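You operate a simulated robot arm through the tools that you are given. There is no shell and no other tool.

You are at the controls of a simulated robot arm. One attempt, no reset.

TASK
Fill both bottles to MAX, each at its own tank.
Fine: stand each in the well under its tap; leave the tray in.

It is judged by the outcome, as a careful person would: the job done as asked, and still so three seconds after it is handed in. It fails if anything else is knocked over, pushed out of place, dropped, spilled or broken.

THE ROBOT
A 7-joint arm with a four-finger gripper, fixed in place. Base frame: the origin is on the floor under the middle of its stand, x ahead of it, y to its left, z up. Readings come in mm, degrees, newtons and seconds.
It reaches about 1223 mm from its shoulder. Its first joint turns from -69.0 to 172.0 degrees. Payload 3.67 kg.
The tool frame sits at the grasp point between the pads (the TCP): z along the fingers, y along the line on which they close. The tips reach 28 mm beyond it. The gripper opens to 112 mm; its body begins 73 mm behind the TCP.
Orientation is that of the tool frame in the base frame, as [roll, pitch, yaw] about the fixed x, y, z axes, in that order (R = Rz(yaw) Ry(pitch) Rx(roll)). With the fingers straight down and closing along the base's y, the tool's x points along the base's -x, its y along +y and its z along -z.

THE INTERFACE
- The arm moves only by the tool servo_tool. Its argument "increments" is text: rows parted by semicolons, each of 7 numbers parted by spaces: the shift along the base's x, y, z in cm, then the turn, a rotation vector about the base's x, y, z in degrees, then the gripper command, from -1 (fully open) to 1 (shut), values between in proportion. In form: x y z rx ry rz gripper; .... A call has 1 to 20 rows; each row is the pose to reach, as a shift and turn from the pose commanded when the call began. A row lasts 0.2 s, in which the tool goes at most 50 mm and 8.6 degrees; a call with a longer step from one row to the next is refused whole, and so is a gripper value outside its range. Where a pose cannot be reached the arm comes as near as it can. A force on the tool above 40 N (or 10 N above the force at the start of the call, whichever is more), or a blocked arm, ends the call early, and 0.2 s more pass. The fingers move at their own pace (about 102.5 mm/s each) and stop on an object; they squeeze with about 39 N. The grip force told is the motor's: it shows also when the fingers shut on nothing. Time passes only in rows, and 0.2 s behind the last, so rows that repeat a pose let the fingers close. The reply holds the time, the measured pose of the TCP, the force on the tool along the base axes, the opening and the grip force, in the units named above and with some noise, with the torque about the TCP (base axes, N m) and any sound that the robot's microphone picked up, and new pictures: "views" is both (left out), scene, wrist or none.
- Cameras (640 x 400 px; columns grow to the right, rows downward): "scene" is fixed at [401.3, 651.6, 1631.7]; the picture's right is [-1.00, -0.10, 0.00], its down [-0.04, 0.37, -0.93] and it looks along [0.09, -0.92, -0.37] (base axes); focal length 312 px, centre (320, 200). "wrist" rides on the gripper at [60, -18, -104] in the tool frame; the picture's right is [0.29, 0.96, 0.00], its down [-0.80, 0.24, -0.55] and it looks along [-0.53, 0.16, 0.83] (tool axes); focal length 234 px, centre (320, 200). There is no depth. A picture from a camera that has moved, and an enlarged one, comes with that camera's place and axes in the base frame and with its lens.
- move_column(by): slides the trunk up (or, below 0, down) by that many mm; the arm rides with it, the base frame stays. It gives what a move gives, with no picture.
- zoom(camera, box): a new picture of the part [left, top, right, bottom] of that camera's present view, enlarged. The clock stands still meanwhile.
- finish_job(): hands the job in; it is judged then, once.

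Nothing tells you positions but the pictures and the camera data. Unless the task says otherwise, let go and move clear before handing in.

The tools are called as a command line: name --argument value ..., lists and objects as JSON in quotes. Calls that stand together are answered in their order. servo_tool: Moves the arm, as the interface text tells. Its arguments: {"type":"object","properties":{"increments":{"type":"string"},"views":{"type":"string","enum":["both","scene","wrist","none"]}},"required":["increments"]} The other tools are called the same way: move_column (by) moves the trunk up or down; zoom (camera, box) takes an enlarged picture of a part of a camera's view; finish_job () hands the job in.

At the start:

```text
time: 0.0
eef_pos: [370.2, -517.2, 1347.9]
tool_rot: [-180.0, -0.1, 180.0]
ft_force: [0.6, -0.1, -0.3]
ft_torque: [0.0, 0.02, 0.03]
grip_width: 112.2
finger_force: 0.1
trunk travel left (down, up): [-775.0, 65.0]
```

scene: 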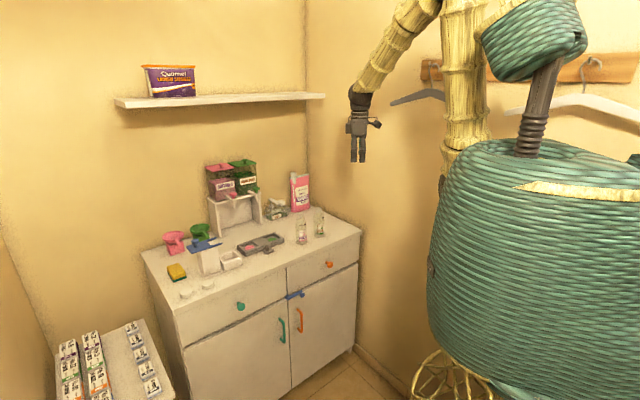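
wrist: 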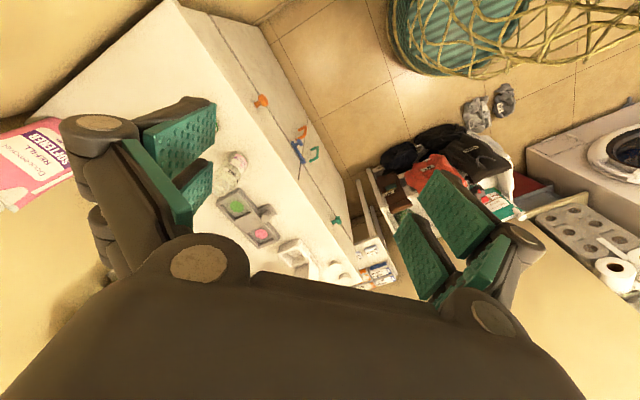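

I see a cabinet with tanks on a stand, two bottles, a tray with two coloured wells and various items. First I'll zoom in for detail before moving.

zoom --camera "scene" --box '[140, 150, 360, 290]'

zoom --camera "scene" --box '[195, 150, 275, 200]'

zoom --camera "scene" --box '[190, 190, 270, 240]'

zoom --camera "scene" --box '[260, 200, 340, 250]'

zoom --camera "scene" --box '[155, 215, 251, 275]'

zoom --camera "scene" --box '[240, 210, 320, 260]'

zoom --camera "wrist" --box '[160, 120, 400, 290]'

```text
2.86 times, centred on (250, 220) of scene
camera zoom: at [401.3, 651.6, 1631.7], right [-1.0, -0.1, 0.0], down [-0.04, 0.37, -0.93], along [0.09, -0.92, -0.37], focal length 892 px, centre (520, 143)
```

zoom: 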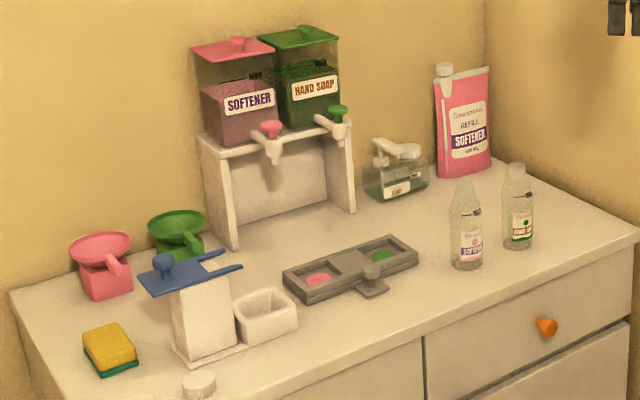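

```text
8.00 times, centred on (235, 175) of scene
camera zoom: at [401.3, 651.6, 1631.7], right [-1.0, -0.1, 0.0], down [-0.04, 0.37, -0.93], along [0.09, -0.92, -0.37], focal length 2497 px, centre (1000, 400)
```

zoom: 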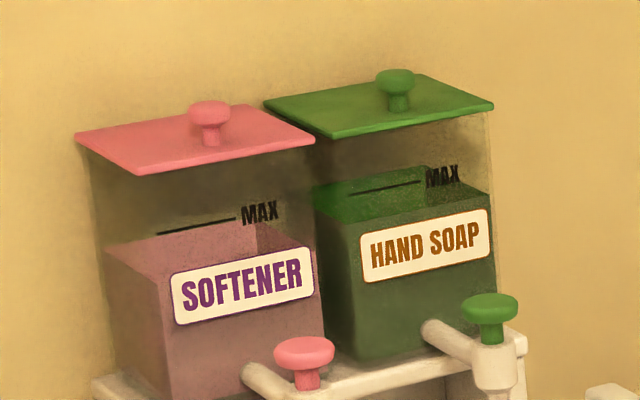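

```text
8.00 times, centred on (230, 215) of scene
camera zoom: at [401.3, 651.6, 1631.7], right [-1.0, -0.1, 0.0], down [-0.04, 0.37, -0.93], along [0.09, -0.92, -0.37], focal length 2497 px, centre (1040, 80)
```

zoom: 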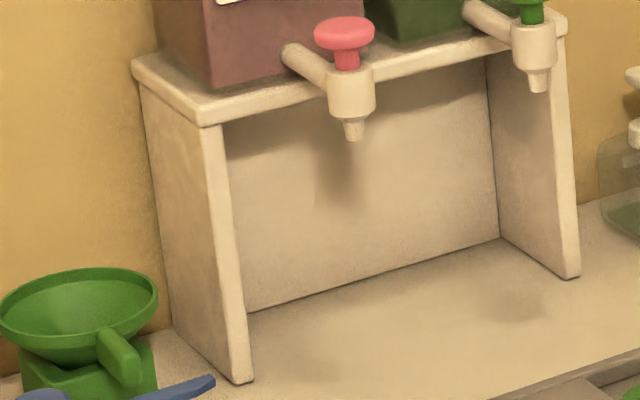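

```text
8.00 times, centred on (300, 225) of scene
camera zoom: at [401.3, 651.6, 1631.7], right [-1.0, -0.1, 0.0], down [-0.04, 0.37, -0.93], along [0.09, -0.92, -0.37], focal length 2497 px, centre (480, 0)
```

zoom: 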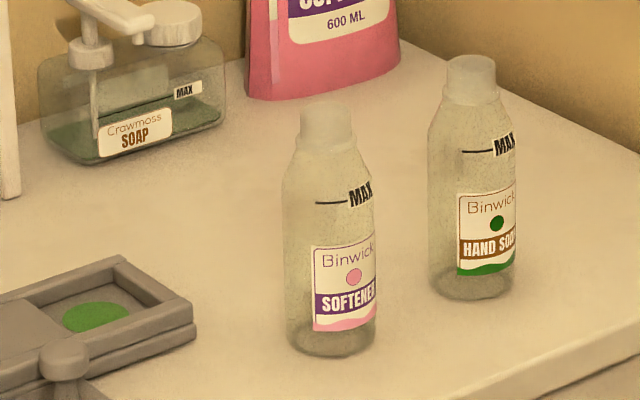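

```text
6.67 times, centred on (203, 245) of scene
camera zoom: at [401.3, 651.6, 1631.7], right [-1.0, -0.1, 0.0], down [-0.04, 0.37, -0.93], along [0.09, -0.92, -0.37], focal length 2081 px, centre (1100, -100)
```

zoom: 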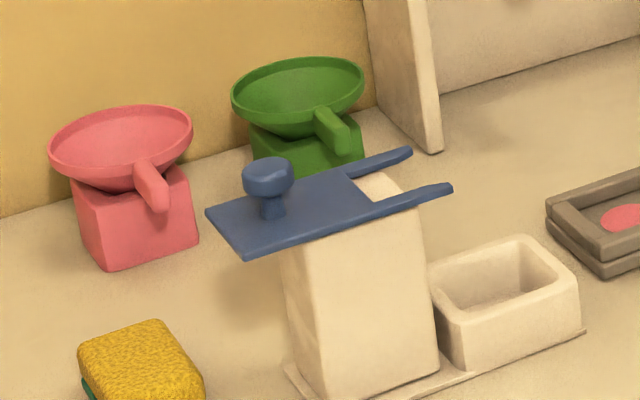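

```text
8.00 times, centred on (280, 235) of scene
camera zoom: at [401.3, 651.6, 1631.7], right [-1.0, -0.1, 0.0], down [-0.04, 0.37, -0.93], along [0.09, -0.92, -0.37], focal length 2497 px, centre (640, -80)
```

zoom: 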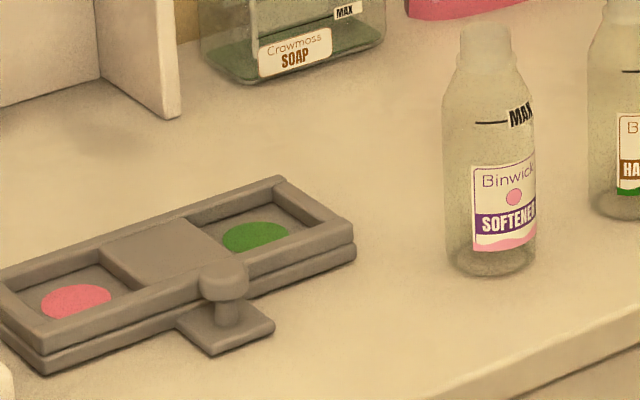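

```text
2.35 times, centred on (280, 205) of wrist
camera zoom: at [311.8, -535.9, 1453.3], right [-0.29, 0.96, 0.0], down [0.8, 0.24, 0.55], along [0.53, 0.16, -0.83], focal length 551 px, centre (414, 188)
```

zoom: 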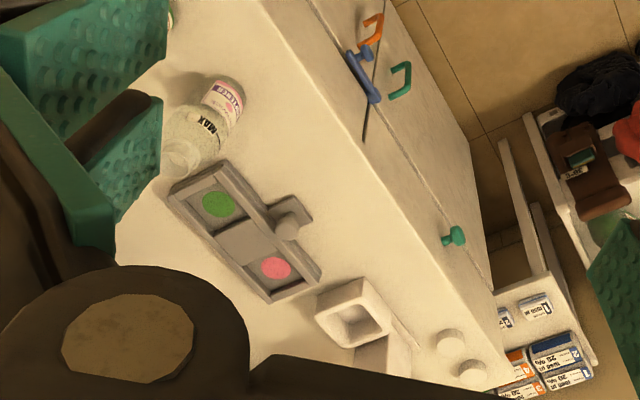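

The cabinet is turned about 45° to the base. By triangulation the tray wells are near (766,-657) and (851,-570) at z≈888, the taps near (850,-741) and (940,-659), and the bottles near (623,-675) and (544,-755). I'll turn the tool to match the cabinet and get a better view.

servo_tool --increments "0 0 0 0 0 -7.5 -1; 1 -1 0 0 0 -15 -1; 2 -2 0 0 0 -22.5 -1; 3 -3 0 0 0 -30 -1; 4 -4 0 0 0 -37.5 -1; 5 -5 0 0 0 -45 -1; 5 -5 0 0 0 -45 -1"

```text
time: 1.6
eef_pos: [419.7, -567.8, 1349.9]
tool_rot: [180.0, -0.1, 135.0]
ft_force: [0.5, 0.1, 0.3]
ft_torque: [0.0, -0.01, 0.02]
grip_width: 112.2
finger_force: 0.0
trunk travel left (down, up): [-775.0, 65.0]
camera wrist: at [366.5, -538.3, 1453.8], right [0.47, 0.88, 0.0], down [0.73, -0.39, 0.55], along [0.49, -0.26, -0.83], focal length 234 px, centre (320, 200)
```

scene: 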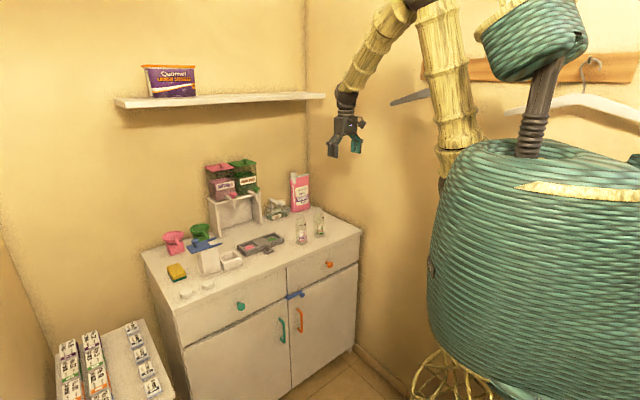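
wrist: 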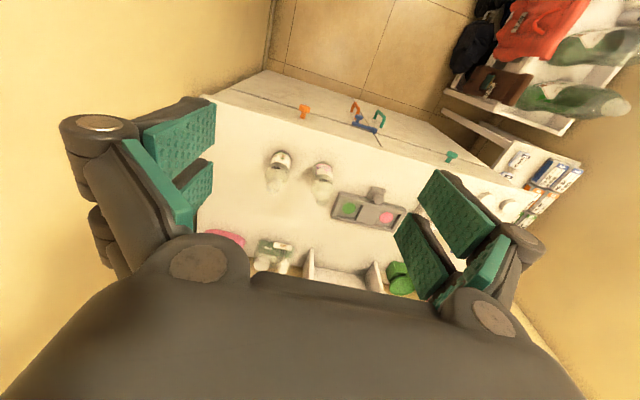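

The view now shows both bottles, the tray and the stand in line with the tool. I'll zoom on them for detail.

zoom --camera "wrist" --box '[230, 130, 430, 300]'

zoom --camera "wrist" --box '[250, 140, 350, 210]'

zoom --camera "wrist" --box '[320, 170, 420, 240]'

zoom --camera "scene" --box '[230, 170, 270, 195]'

zoom --camera "scene" --box '[170, 270, 220, 305]'

```text
2.35 times, centred on (330, 215) of wrist
camera zoom: at [366.5, -538.3, 1453.8], right [0.47, 0.88, 0.0], down [0.73, -0.39, 0.55], along [0.49, -0.26, -0.83], focal length 551 px, centre (296, 165)
```

zoom: 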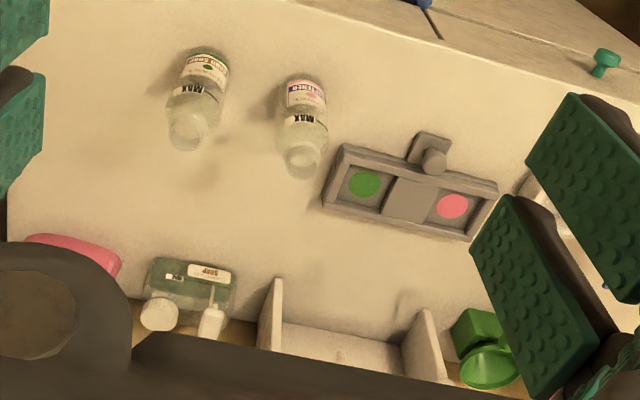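

```text
5.71 times, centred on (300, 175) of wrist
camera zoom: at [366.5, -538.3, 1453.8], right [0.47, 0.88, 0.0], down [0.73, -0.39, 0.55], along [0.49, -0.26, -0.83], focal length 1338 px, centre (434, 343)
```

zoom: 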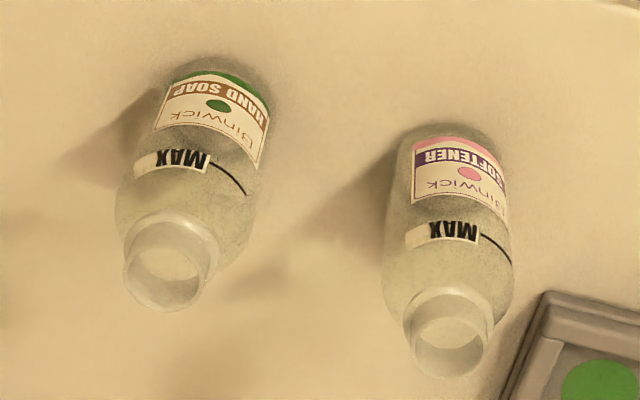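

```text
5.71 times, centred on (370, 205) of wrist
camera zoom: at [366.5, -538.3, 1453.8], right [0.47, 0.88, 0.0], down [0.73, -0.39, 0.55], along [0.49, -0.26, -0.83], focal length 1338 px, centre (34, 171)
```

zoom: 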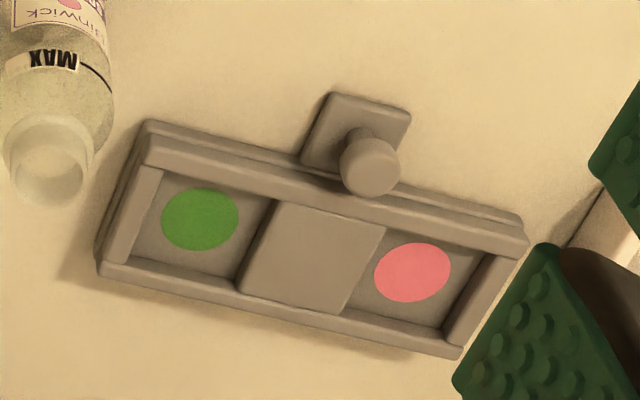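

```text
16.00 times, centred on (250, 182) of scene
camera zoom: at [401.3, 651.6, 1631.7], right [-1.0, -0.1, 0.0], down [-0.04, 0.37, -0.93], along [0.09, -0.92, -0.37], focal length 4994 px, centre (1440, 480)
```

zoom: 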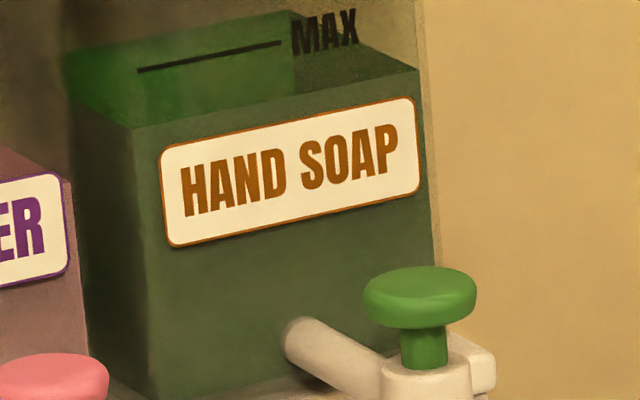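

```text
11.43 times, centred on (195, 288) of scene
camera zoom: at [401.3, 651.6, 1631.7], right [-1.0, -0.1, 0.0], down [-0.04, 0.37, -0.93], along [0.09, -0.92, -0.37], focal length 3568 px, centre (1749, -800)
```

zoom: 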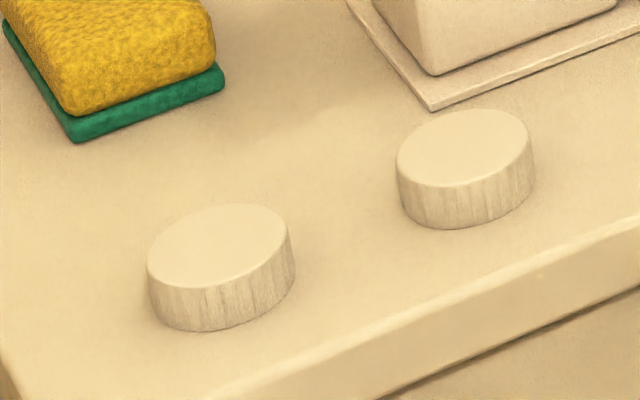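

Both bottles are open-mouthed, the tray wells are marked green and pink with a knob tab in front, and the tap knobs sit on top of the spouts. I'll lower the trunk to bring the bench into comfortable reach, then take close views of the bottles.

move_column --by -200

servo_tool --increments "2 1 0 0 0 0 -1; 5 2 0 0 0 0 -1; 8 2 0 0 0 0 -1; 8 2 0 0 0 0 -1"

```text
time: 3.8
eef_pos: [420.6, -568.1, 1149.8]
tool_rot: [179.9, 0.1, 134.9]
ft_force: [-1.2, 0.0, 0.2]
ft_torque: [0.01, -0.01, 0.02]
grip_width: 111.9
finger_force: 0.2
trunk travel left (down, up): [-575.0, 265.0]
```

```text
time: 4.8
eef_pos: [501.5, -547.7, 1149.0]
tool_rot: [-179.9, 0.0, 134.9]
ft_force: [0.0, 0.5, 0.3]
ft_torque: [-0.01, -0.02, -0.02]
grip_width: 111.9
finger_force: 0.0
trunk travel left (down, up): [-575.0, 265.0]
camera wrist: at [447.6, -517.7, 1253.7], right [0.47, 0.88, 0.0], down [0.73, -0.39, 0.55], along [0.49, -0.26, -0.83], focal length 234 px, centre (320, 200)
```

scene: 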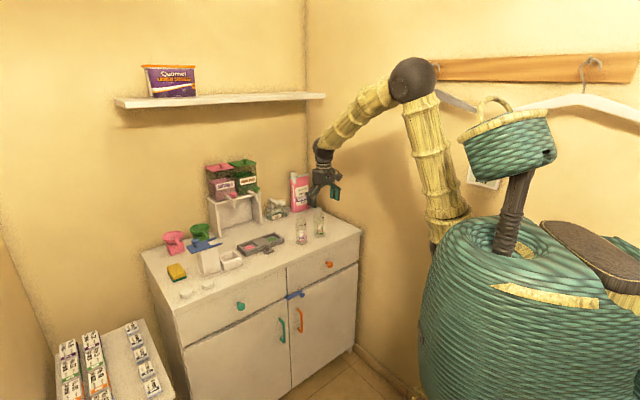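
wrist: 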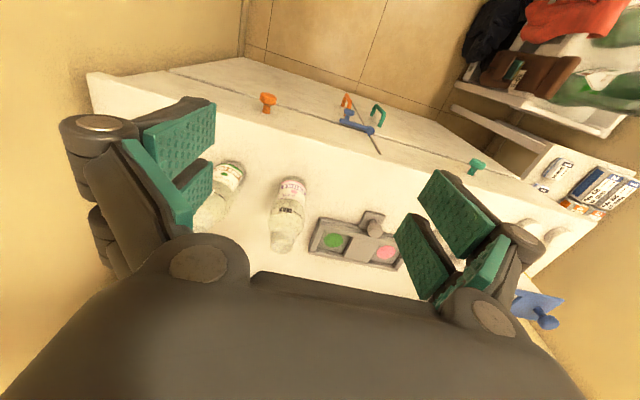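

The arm reaches well here. I'll zoom on the softener bottle and tray to fix their positions and the bench height.

zoom --camera "wrist" --box '[190, 140, 310, 260]'

zoom --camera "wrist" --box '[300, 190, 420, 280]'

zoom --camera "scene" --box '[280, 195, 340, 250]'

```text
3.33 times, centred on (250, 200) of wrist
camera zoom: at [447.6, -517.7, 1253.7], right [0.47, 0.88, 0.0], down [0.73, -0.39, 0.55], along [0.49, -0.26, -0.83], focal length 781 px, centre (553, 200)
```

zoom: 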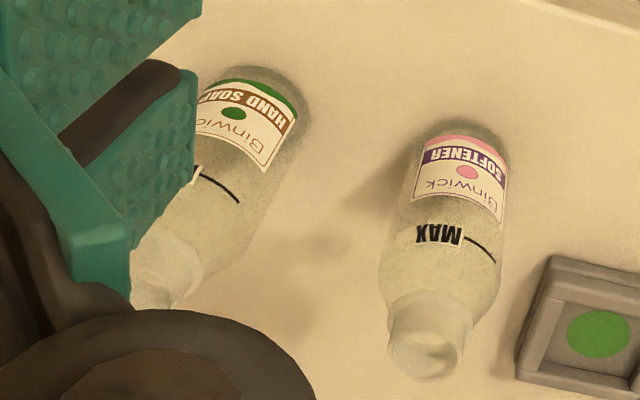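

```text
4.44 times, centred on (360, 235) of wrist
camera zoom: at [447.6, -517.7, 1253.7], right [0.47, 0.88, 0.0], down [0.73, -0.39, 0.55], along [0.49, -0.26, -0.83], focal length 1041 px, centre (142, 44)
```

zoom: 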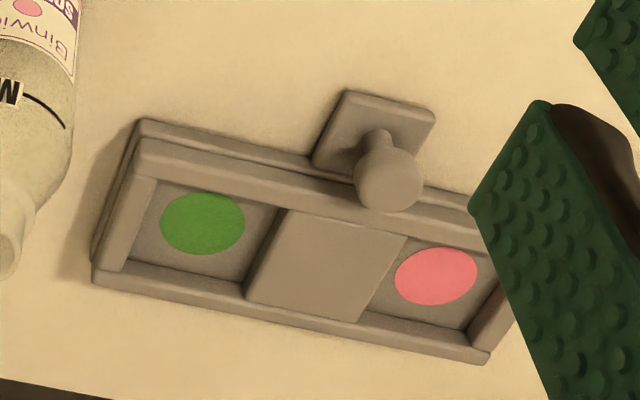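

```text
7.27 times, centred on (310, 222) of scene
camera zoom: at [401.3, 651.6, 1631.7], right [-1.0, -0.1, 0.0], down [-0.04, 0.37, -0.93], along [0.09, -0.92, -0.37], focal length 2270 px, centre (393, 36)
```

zoom: 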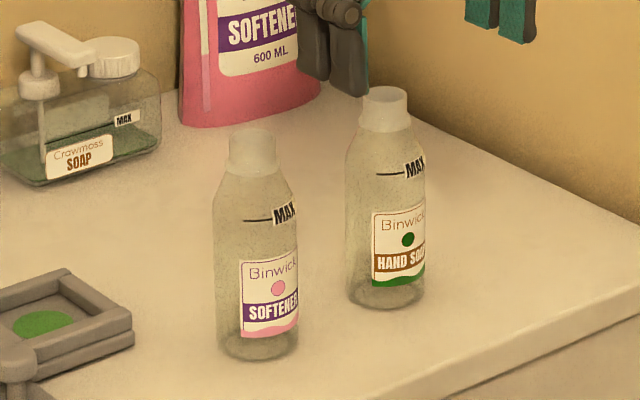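

From two cameras the softener bottle's mouth is at about (622,-669,1027) and the hand soap bottle's is at about (546,-746,1027), with the bench at z≈876. I'll turn the tool so it closes along y, which clears the neighbouring bottle, and hover above the softener bottle.

servo_tool --increments "2 -2 0 0 0 7.5 -1; 4 -4 0 0 0 15 -1; 6 -6 0 0 0 22.5 -1; 8 -8 0 0 0 30 -1; 10 -10 0 0 0 37.5 -1; 12.05 -12.13 0 0 0 45 -1; 12.05 -12.13 0 0 0 45 -1"

```text
time: 6.4
eef_pos: [621.7, -667.0, 1151.1]
tool_rot: [-180.0, 0.0, -179.8]
ft_force: [-0.8, 0.4, 0.1]
ft_torque: [-0.02, -0.04, 0.05]
grip_width: 112.2
finger_force: 0.0
trunk travel left (down, up): [-575.0, 265.0]
camera wrist: at [563.3, -686.1, 1254.6], right [-0.29, 0.96, 0.0], down [0.8, 0.24, 0.55], along [0.53, 0.16, -0.83], focal length 234 px, centre (320, 200)
```

scene: 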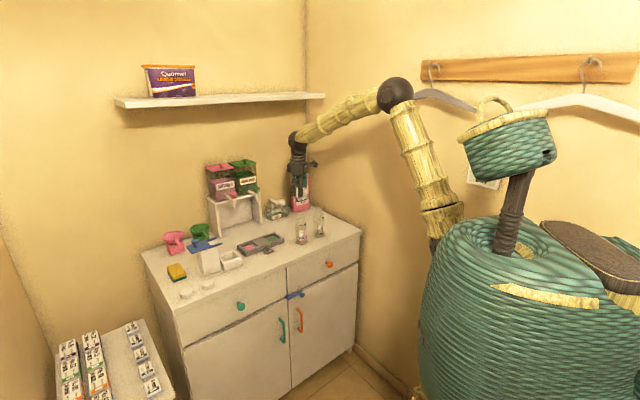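
wrist: 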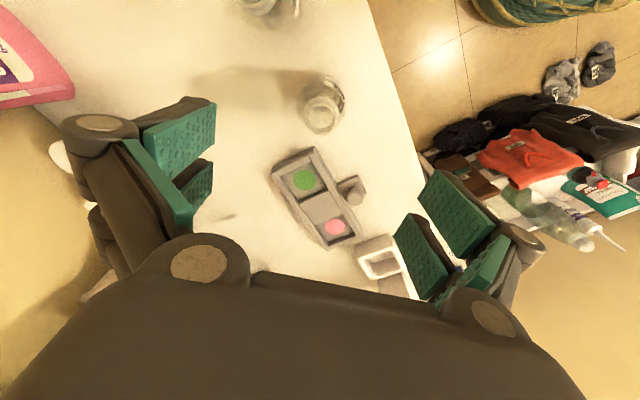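

The gripper is above the softener bottle. I'll check centring with a zoom before going down.

zoom --camera "wrist" --box '[270, 60, 370, 140]'

zoom --camera "wrist" --box '[250, 130, 390, 270]'

```text
5.00 times, centred on (320, 100) of wrist
camera zoom: at [563.3, -686.1, 1254.6], right [-0.29, 0.96, 0.0], down [0.8, 0.24, 0.55], along [0.53, 0.16, -0.83], focal length 1171 px, centre (320, 700)
```

zoom: 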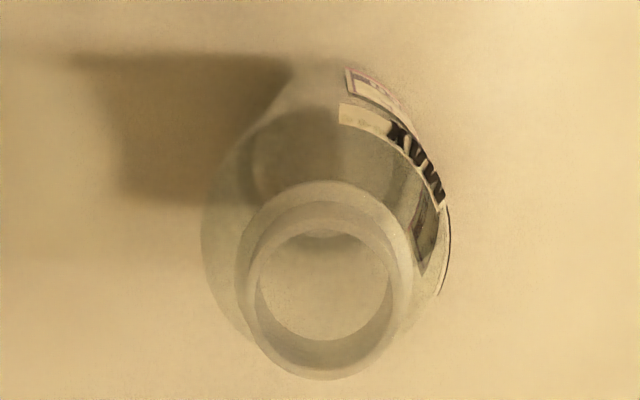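

```text
2.86 times, centred on (320, 200) of wrist
camera zoom: at [563.3, -686.1, 1254.6], right [-0.29, 0.96, 0.0], down [0.8, 0.24, 0.55], along [0.53, 0.16, -0.83], focal length 669 px, centre (320, 200)
```

zoom: 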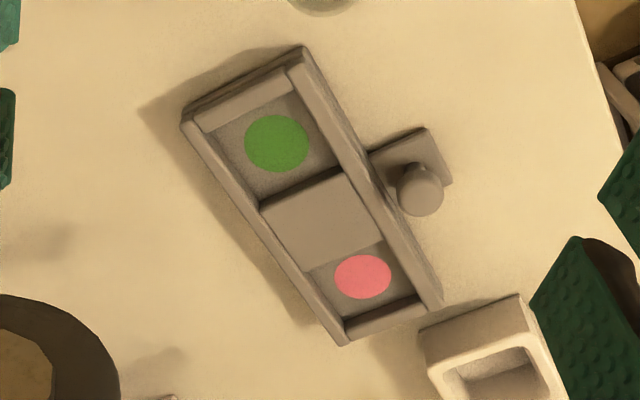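

The mouth measures about (620,-669), within 2 mm of the tool. I'll descend around the upper body with fingers open.

servo_tool --increments "-0.1 -0.2 -4 0 0 0 -1; -0.1 -0.2 -8 0 0 0 -1; -0.1 -0.2 -11 0 0 0 -1; -0.1 -0.2 -14 0 0 0 -1; -0.1 -0.2 -16.5 0 0 0 -1; -0.1 -0.2 -18.8 0 0 0 -1; -0.1 -0.2 -18.8 0 0 0 -1"

zoom --camera "scene" --box '[270, 150, 350, 250]'

```text
time: 8.0
eef_pos: [622.6, -671.8, 962.8]
tool_rot: [180.0, 0.0, -180.0]
ft_force: [-0.1, -0.9, 0.6]
ft_torque: [0.0, -0.03, -0.01]
grip_width: 112.0
finger_force: 0.1
trunk travel left (down, up): [-575.0, 265.0]
camera wrist: at [562.8, -690.2, 1066.0], right [-0.29, 0.96, 0.0], down [0.8, 0.24, 0.55], along [0.53, 0.16, -0.83], focal length 234 px, centre (320, 200)
```

scene: 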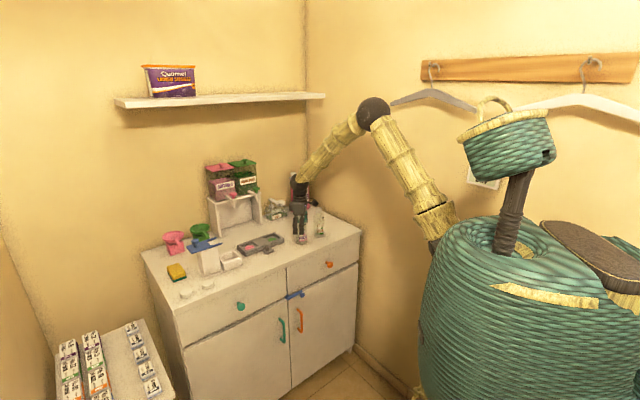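
wrist: 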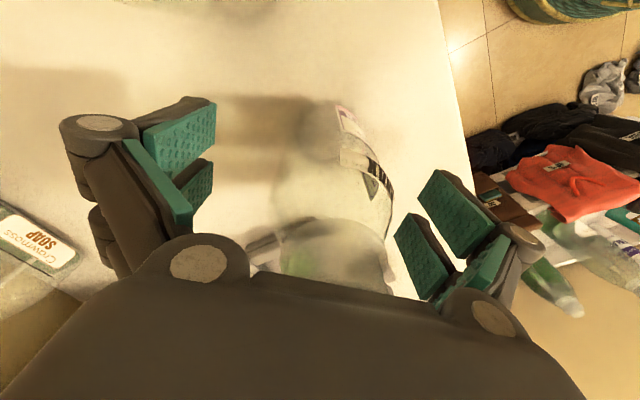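

```text
4.00 times, centred on (310, 200) of scene
camera zoom: at [401.3, 651.6, 1631.7], right [-1.0, -0.1, 0.0], down [-0.04, 0.37, -0.93], along [0.09, -0.92, -0.37], focal length 1249 px, centre (360, 200)
```

zoom: 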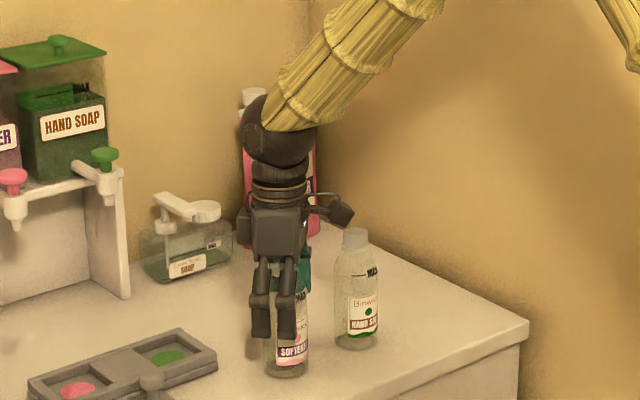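

The fingers straddle the bottle with clearance on both sides. Closing now.

servo_tool --increments "0 0 0 0 0 0 0; 0 0 0 0 0 0 0.5; 0 0 0 0 0 0 1; 0 0 0 0 0 0 1; 0 0 0 0 0 0 1"

zoom --camera "scene" --box '[270, 150, 350, 250]'

```text
time: 9.2
eef_pos: [621.9, -671.5, 960.3]
tool_rot: [-179.9, 0.1, -180.0]
ft_force: [-0.6, 0.3, 1.0]
ft_torque: [-0.02, 0.01, 0.01]
grip_width: 52.4
finger_force: 38.4
trunk travel left (down, up): [-575.0, 265.0]
camera wrist: at [563.1, -690.7, 1065.6], right [-0.29, 0.96, 0.0], down [0.8, 0.24, 0.55], along [0.53, 0.16, -0.83], focal length 234 px, centre (320, 200)
```

scene: 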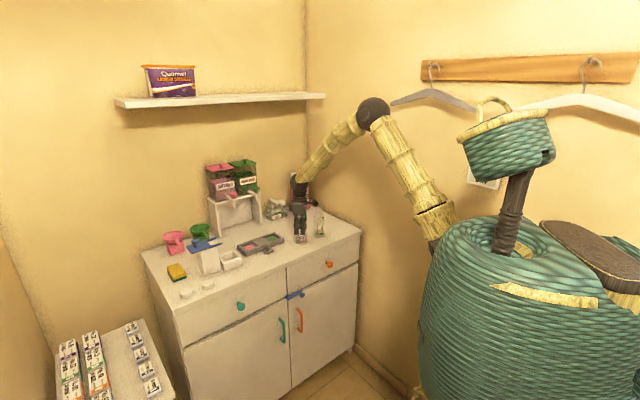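
wrist: 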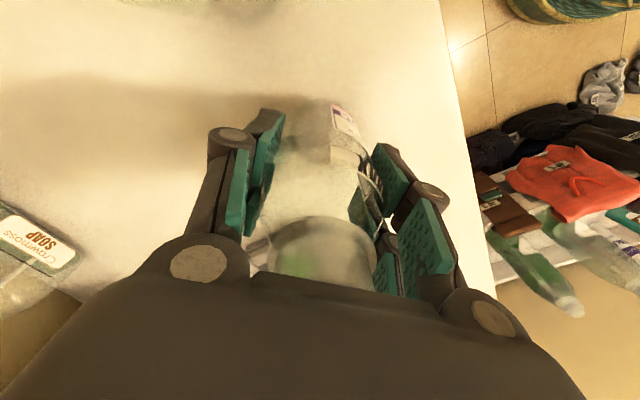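

```text
4.00 times, centred on (310, 200) of scene
camera zoom: at [401.3, 651.6, 1631.7], right [-1.0, -0.1, 0.0], down [-0.04, 0.37, -0.93], along [0.09, -0.92, -0.37], focal length 1249 px, centre (360, 200)
```

zoom: 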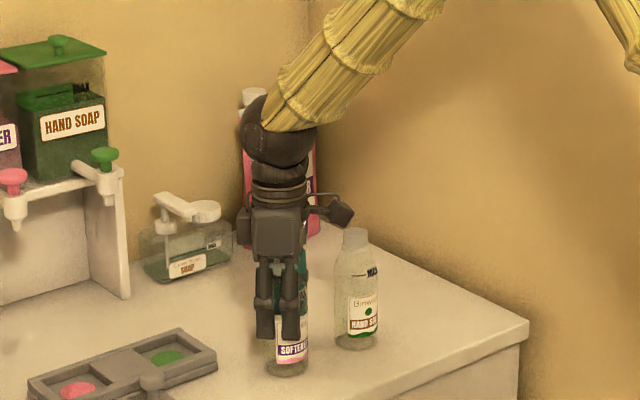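

I have the bottle (width 52.4 mm, 38 N). I'll lift it and carry it over the pink well, holding high so I can check alignment before lowering.

servo_tool --increments "0 0 3 0 0 0 1; 0 0 6 0 0 0 1; 0 0 8 0 0 0 1; 3 1.4 8 0 0 0 1; 7 3.2 8 0 0 0 1; 11 5 8 0 0 0 1; 15 6.8 8 0 0 0 1; 19 8.6 8 0 0 0 1; 22.0 10.0 8 0 0 0 1; 22.86 10.4 8 0 0 0 1; 22.86 10.4 8 0 0 0 1; 22.86 10.4 8 0 0 0 1"

zoom --camera "scene" --box '[210, 160, 310, 270]'

zoom --camera "wrist" --box '[220, 90, 440, 290]'

```text
time: 11.8
eef_pos: [848.7, -564.2, 1043.3]
tool_rot: [-180.0, -0.1, -179.9]
ft_force: [-0.9, -0.4, -0.4]
ft_torque: [0.0, 0.01, 0.01]
grip_width: 52.1
finger_force: 39.0
trunk travel left (down, up): [-575.0, 265.0]
camera wrist: at [790.8, -583.0, 1146.8], right [-0.29, 0.96, 0.0], down [0.8, 0.24, 0.55], along [0.53, 0.16, -0.83], focal length 234 px, centre (320, 200)
```

scene: 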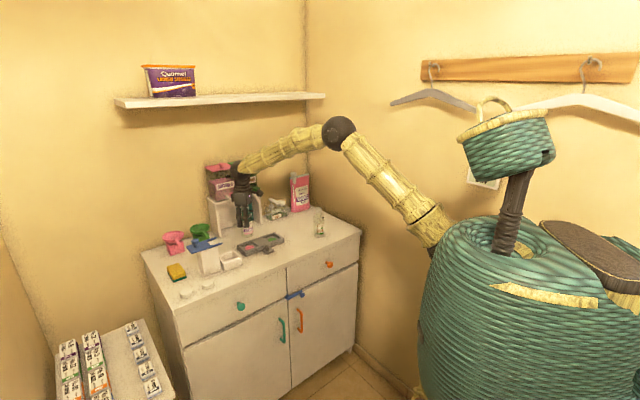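
wrist: 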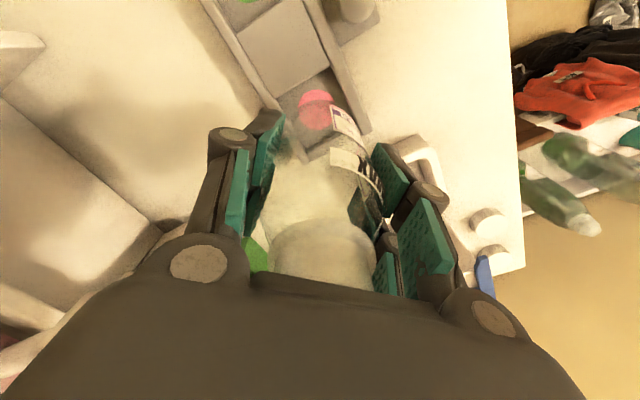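

```text
3.64 times, centred on (260, 215) of scene
camera zoom: at [401.3, 651.6, 1631.7], right [-1.0, -0.1, 0.0], down [-0.04, 0.37, -0.93], along [0.09, -0.92, -0.37], focal length 1135 px, centre (538, 146)
```

zoom: 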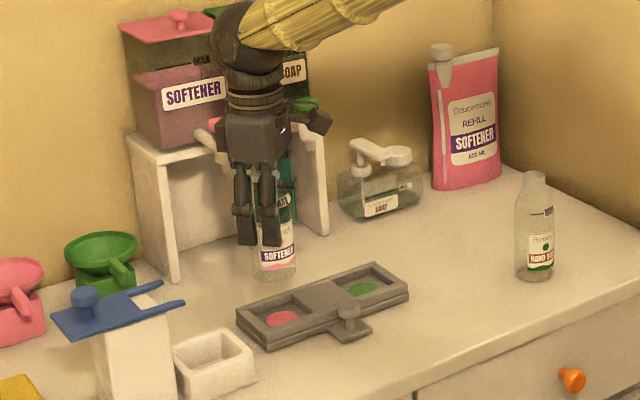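

```text
2.00 times, centred on (330, 190) of wrist
camera zoom: at [790.8, -583.0, 1146.8], right [-0.29, 0.96, 0.0], down [0.8, 0.24, 0.55], along [0.53, 0.16, -0.83], focal length 468 px, centre (300, 220)
```

zoom: 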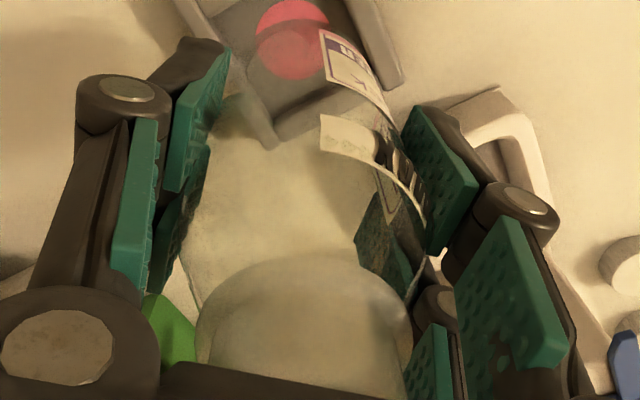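

The bottle is above the pink well with clearance. I'll take a couple of still readings to average out noise before lowering.

servo_tool --increments "0 0 0 0 0 0 1" --views "none"

servo_tool --increments "0 0 0 0 0 0 1" --views "none"

zoom --camera "wrist" --box '[270, 60, 380, 160]'

zoom --camera "scene" --box '[230, 205, 290, 260]'

```text
time: 12.2
eef_pos: [848.0, -564.7, 1042.7]
tool_rot: [180.0, 0.0, -179.9]
ft_force: [1.0, 0.4, -0.2]
ft_torque: [-0.02, -0.01, -0.01]
grip_width: 51.9
finger_force: 38.8
trunk travel left (down, up): [-575.0, 265.0]
```

```text
time: 12.6
eef_pos: [849.9, -565.7, 1043.4]
tool_rot: [180.0, 0.0, -180.0]
ft_force: [-0.7, 0.3, -0.8]
ft_torque: [0.04, -0.04, -0.03]
grip_width: 52.3
finger_force: 38.6
trunk travel left (down, up): [-575.0, 265.0]
```

```text
4.00 times, centred on (325, 110) of wrist
camera zoom: at [790.6, -583.2, 1146.9], right [-0.29, 0.96, 0.0], down [0.8, 0.24, 0.55], along [0.53, 0.16, -0.83], focal length 937 px, centre (300, 560)
```

zoom: 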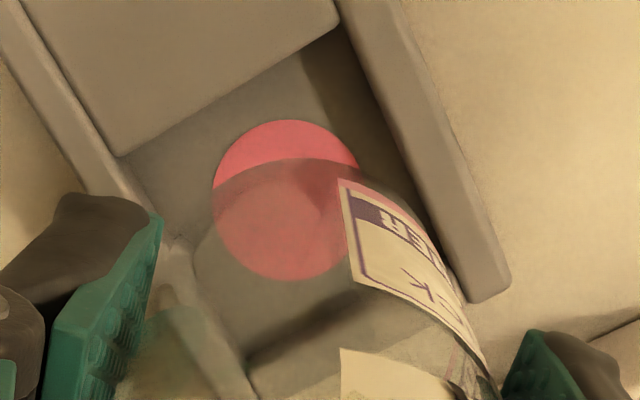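

```text
7.27 times, centred on (260, 232) of scene
camera zoom: at [401.3, 651.6, 1631.7], right [-1.0, -0.1, 0.0], down [-0.04, 0.37, -0.93], along [0.09, -0.92, -0.37], focal length 2270 px, centre (756, -36)
```

zoom: 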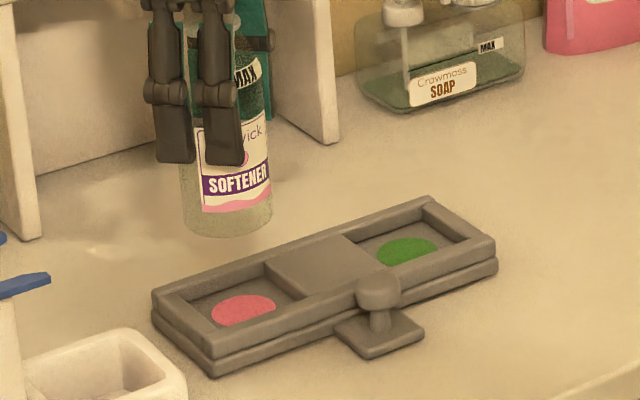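

The disc sits about 3 mm in −x and 4.5 mm in −y from the bottle axis. I'll correct that and lower to just above the well floor, then check.

servo_tool --increments "-0.3 -0.45 0 0 0 0 1; -0.3 -0.45 -2 0 0 0 1; -0.3 -0.45 -3.5 0 0 0 1; -0.3 -0.45 -4.6 0 0 0 1; -0.3 -0.45 -4.6 0 0 0 1; -0.3 -0.45 -4.6 0 0 0 1"

zoom --camera "wrist" --box '[260, 50, 380, 170]'

zoom --camera "scene" --box '[230, 205, 290, 260]'

```text
time: 14.0
eef_pos: [846.8, -571.0, 994.7]
tool_rot: [-179.9, -0.1, -179.9]
ft_force: [0.3, 0.0, -0.4]
ft_torque: [-0.01, 0.03, 0.01]
grip_width: 51.9
finger_force: 39.0
trunk travel left (down, up): [-575.0, 265.0]
camera wrist: at [787.6, -588.9, 1098.8], right [-0.29, 0.96, 0.0], down [0.8, 0.24, 0.55], along [0.53, 0.16, -0.83], focal length 234 px, centre (320, 200)
```

scene: 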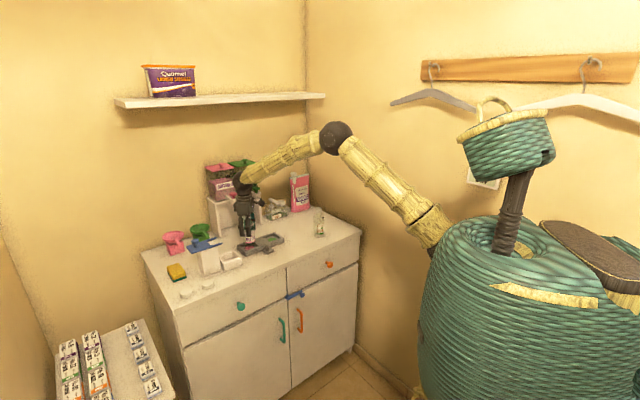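
wrist: 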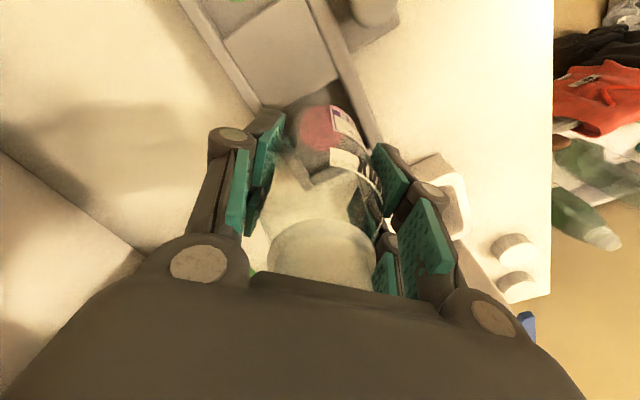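

```text
3.33 times, centred on (320, 110) of wrist
camera zoom: at [787.6, -588.9, 1098.8], right [-0.29, 0.96, 0.0], down [0.8, 0.24, 0.55], along [0.53, 0.16, -0.83], focal length 781 px, centre (320, 500)
```

zoom: 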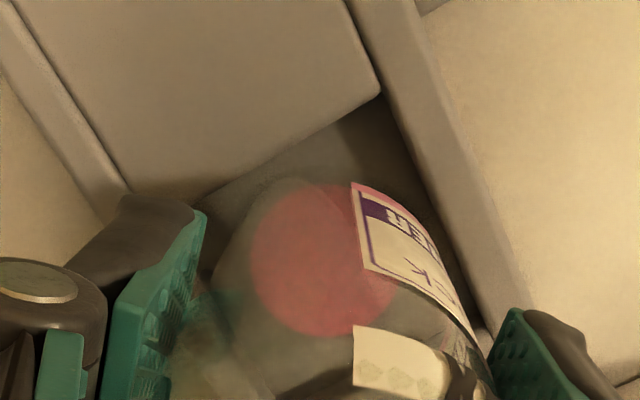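

```text
7.27 times, centred on (260, 232) of scene
camera zoom: at [401.3, 651.6, 1631.7], right [-1.0, -0.1, 0.0], down [-0.04, 0.37, -0.93], along [0.09, -0.92, -0.37], focal length 2270 px, centre (756, -36)
```

zoom: 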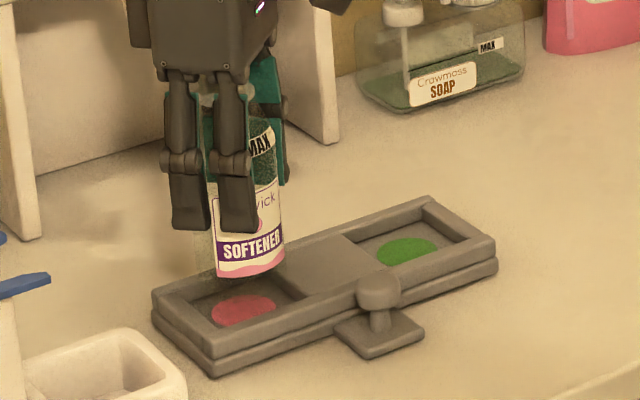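

zoom --camera "scene" --box '[240, 225, 276, 255]'

zoom --camera "wrist" --box '[280, 80, 360, 150]'

```text
13.33 times, centred on (258, 240) of scene
camera zoom: at [401.3, 651.6, 1631.7], right [-1.0, -0.1, 0.0], down [-0.04, 0.37, -0.93], along [0.09, -0.92, -0.37], focal length 4162 px, centre (1147, -333)
```

zoom: 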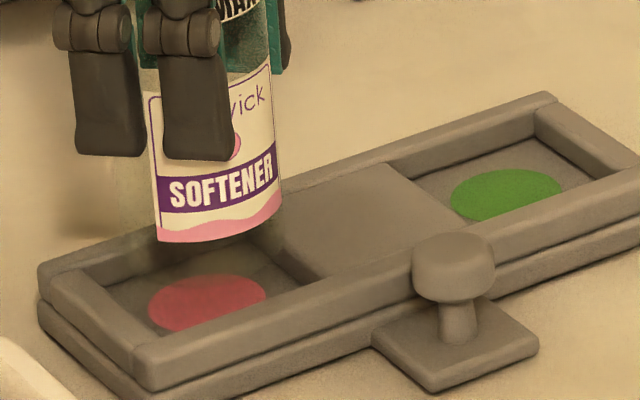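

```text
5.71 times, centred on (320, 115) of wrist
camera zoom: at [787.6, -588.9, 1098.8], right [-0.29, 0.96, 0.0], down [0.8, 0.24, 0.55], along [0.53, 0.16, -0.83], focal length 1338 px, centre (320, 686)
```

zoom: 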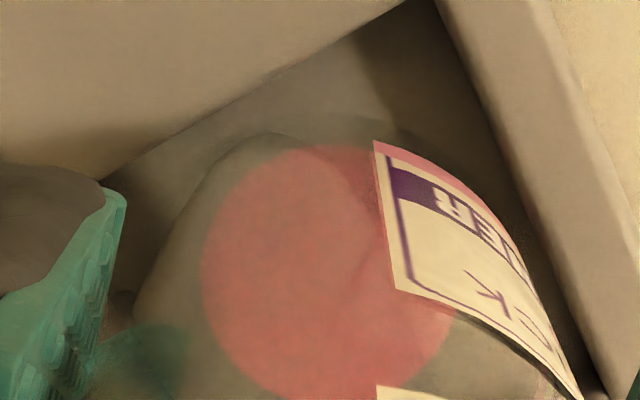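

The bottle is aligned with the pink disc to about 2 mm. I'll lower it slowly until it touches the well floor.

servo_tool --increments "0 0 -0.6 0 0 0 1; 0 0 -1.1 0 0 0 1; 0 0 -1.4 0 0 0 1; 0 0 -1.6 0 0 0 1; 0 0 -1.8 0 0 0 1; 0 0 -1.8 0 0 0 1"

zoom --camera "scene" --box '[240, 225, 276, 255]'

```text
time: 15.4
eef_pos: [846.0, -570.6, 977.4]
tool_rot: [179.9, 0.0, -180.0]
ft_force: [0.7, -0.3, -1.0]
ft_torque: [0.0, -0.01, -0.02]
grip_width: 52.2
finger_force: 39.1
trunk travel left (down, up): [-575.0, 265.0]
camera wrist: at [787.6, -589.9, 1081.1], right [-0.29, 0.96, 0.0], down [0.8, 0.24, 0.55], along [0.53, 0.16, -0.83], focal length 234 px, centre (320, 200)
```

scene: 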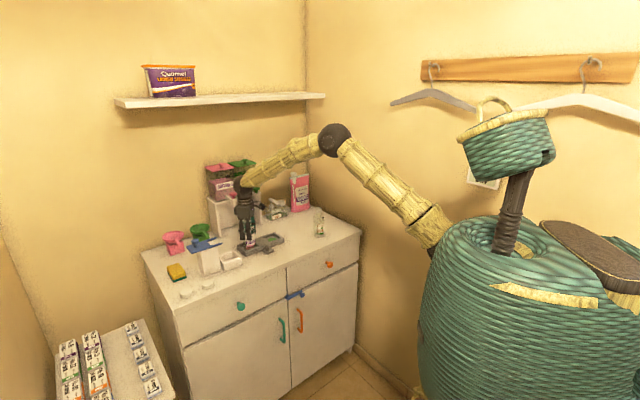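
wrist: 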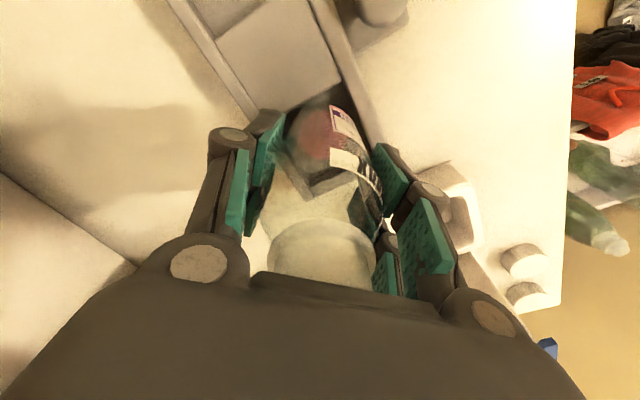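

```text
13.33 times, centred on (258, 240) of scene
camera zoom: at [401.3, 651.6, 1631.7], right [-1.0, -0.1, 0.0], down [-0.04, 0.37, -0.93], along [0.09, -0.92, -0.37], focal length 4162 px, centre (1147, -333)
```

zoom: 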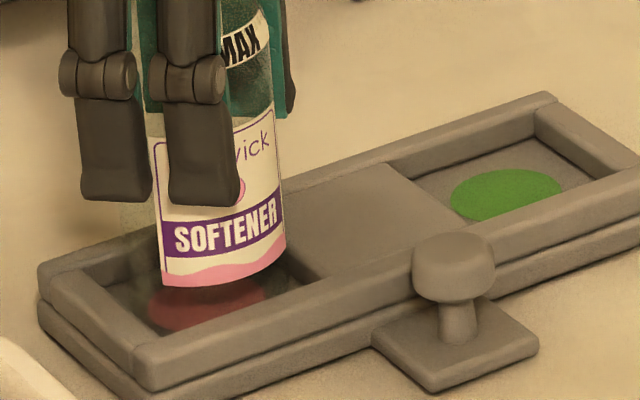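

zoom --camera "wrist" --box '[270, 70, 370, 160]'

zoom --camera "scene" --box '[242, 237, 264, 255]'

```text
4.44 times, centred on (320, 115) of wrist
camera zoom: at [787.6, -589.9, 1081.1], right [-0.29, 0.96, 0.0], down [0.8, 0.24, 0.55], along [0.53, 0.16, -0.83], focal length 1041 px, centre (320, 578)
```

zoom: 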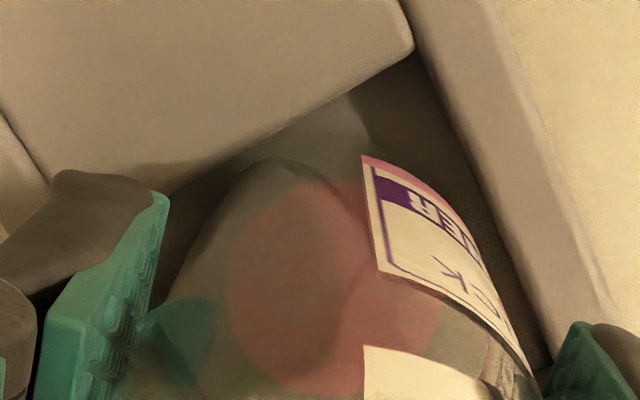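

```text
16.00 times, centred on (253, 246) of scene
camera zoom: at [401.3, 651.6, 1631.7], right [-1.0, -0.1, 0.0], down [-0.04, 0.37, -0.93], along [0.09, -0.92, -0.37], focal length 4994 px, centre (1392, -536)
```

zoom: 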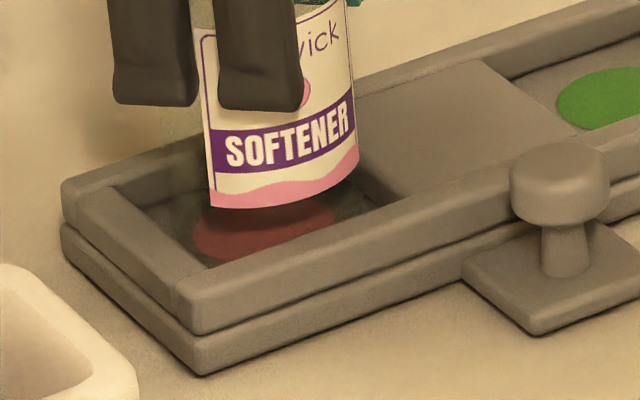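

Still no contact force, and the base is concentric with the disc. I'll nudge y by 1 mm and keep lowering in fine steps.

servo_tool --increments "0 0.1 -0.1 0 0 0 1; 0 0.1 -0.2 0 0 0 1; 0 0.1 -0.3 0 0 0 1; 0 0.1 -0.4 0 0 0 1; 0 0.1 -0.4 0 0 0 1" --views "none"

```text
time: 16.6
eef_pos: [845.9, -570.3, 976.2]
tool_rot: [179.9, 0.1, -180.0]
ft_force: [2.9, -2.8, 14.3]
ft_torque: [-0.24, -0.07, 0.03]
grip_width: 51.9
finger_force: 39.2
trunk travel left (down, up): [-575.0, 265.0]
```

Contact at 14 N with the height matching the well floor. I'll relax the push, open, and rise straight up.

servo_tool --increments "0 0 0.35 0 0 0 1; 0 0 0.35 0 0 0 0.05; 0 0 0.35 0 0 0 -0.2; 0 0 0.35 0 0 0 -0.5; 0 0 0.35 0 0 0 -0.7; 0 0 2 0 0 0 -0.7; 0 0 5 0 0 0 -0.7; 0 0 9 0 0 0 -0.7; 0 0 13 0 0 0 -0.7; 0 0 13 0 0 0 -0.7"

zoom --camera "scene" --box '[230, 200, 290, 255]'

zoom --camera "wrist" --box '[250, 60, 390, 180]'

```text
time: 18.8
eef_pos: [845.6, -571.7, 1102.3]
tool_rot: [179.9, 0.0, 179.9]
ft_force: [-0.5, 0.0, -0.5]
ft_torque: [0.0, 0.02, 0.01]
grip_width: 95.4
finger_force: 0.1
trunk travel left (down, up): [-575.0, 265.0]
camera wrist: at [787.2, -591.1, 1206.3], right [-0.29, 0.96, 0.0], down [0.8, 0.24, 0.55], along [0.53, 0.16, -0.83], focal length 234 px, centre (320, 200)
```

scene: 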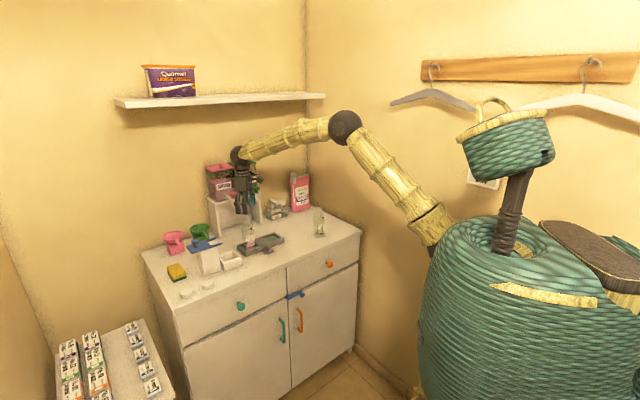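
wrist: 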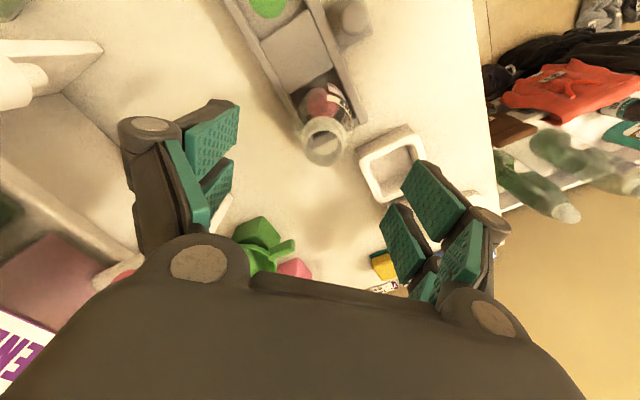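

```text
7.27 times, centred on (260, 228) of scene
camera zoom: at [401.3, 651.6, 1631.7], right [-1.0, -0.1, 0.0], down [-0.04, 0.37, -0.93], along [0.09, -0.92, -0.37], focal length 2270 px, centre (756, 0)
```

zoom: 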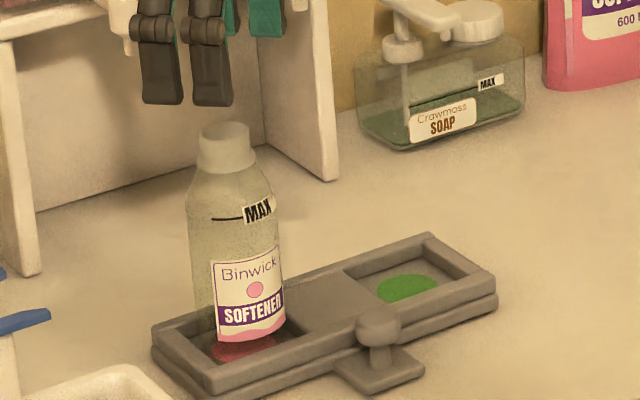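

```text
3.33 times, centred on (320, 120) of wrist
camera zoom: at [787.2, -591.1, 1206.3], right [-0.29, 0.96, 0.0], down [0.8, 0.24, 0.55], along [0.53, 0.16, -0.83], focal length 781 px, centre (320, 467)
```

zoom: 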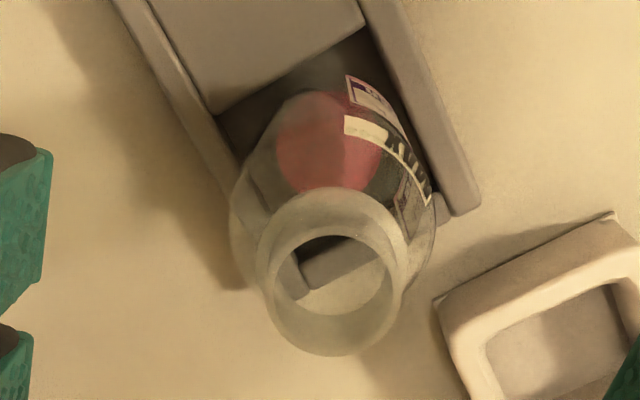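

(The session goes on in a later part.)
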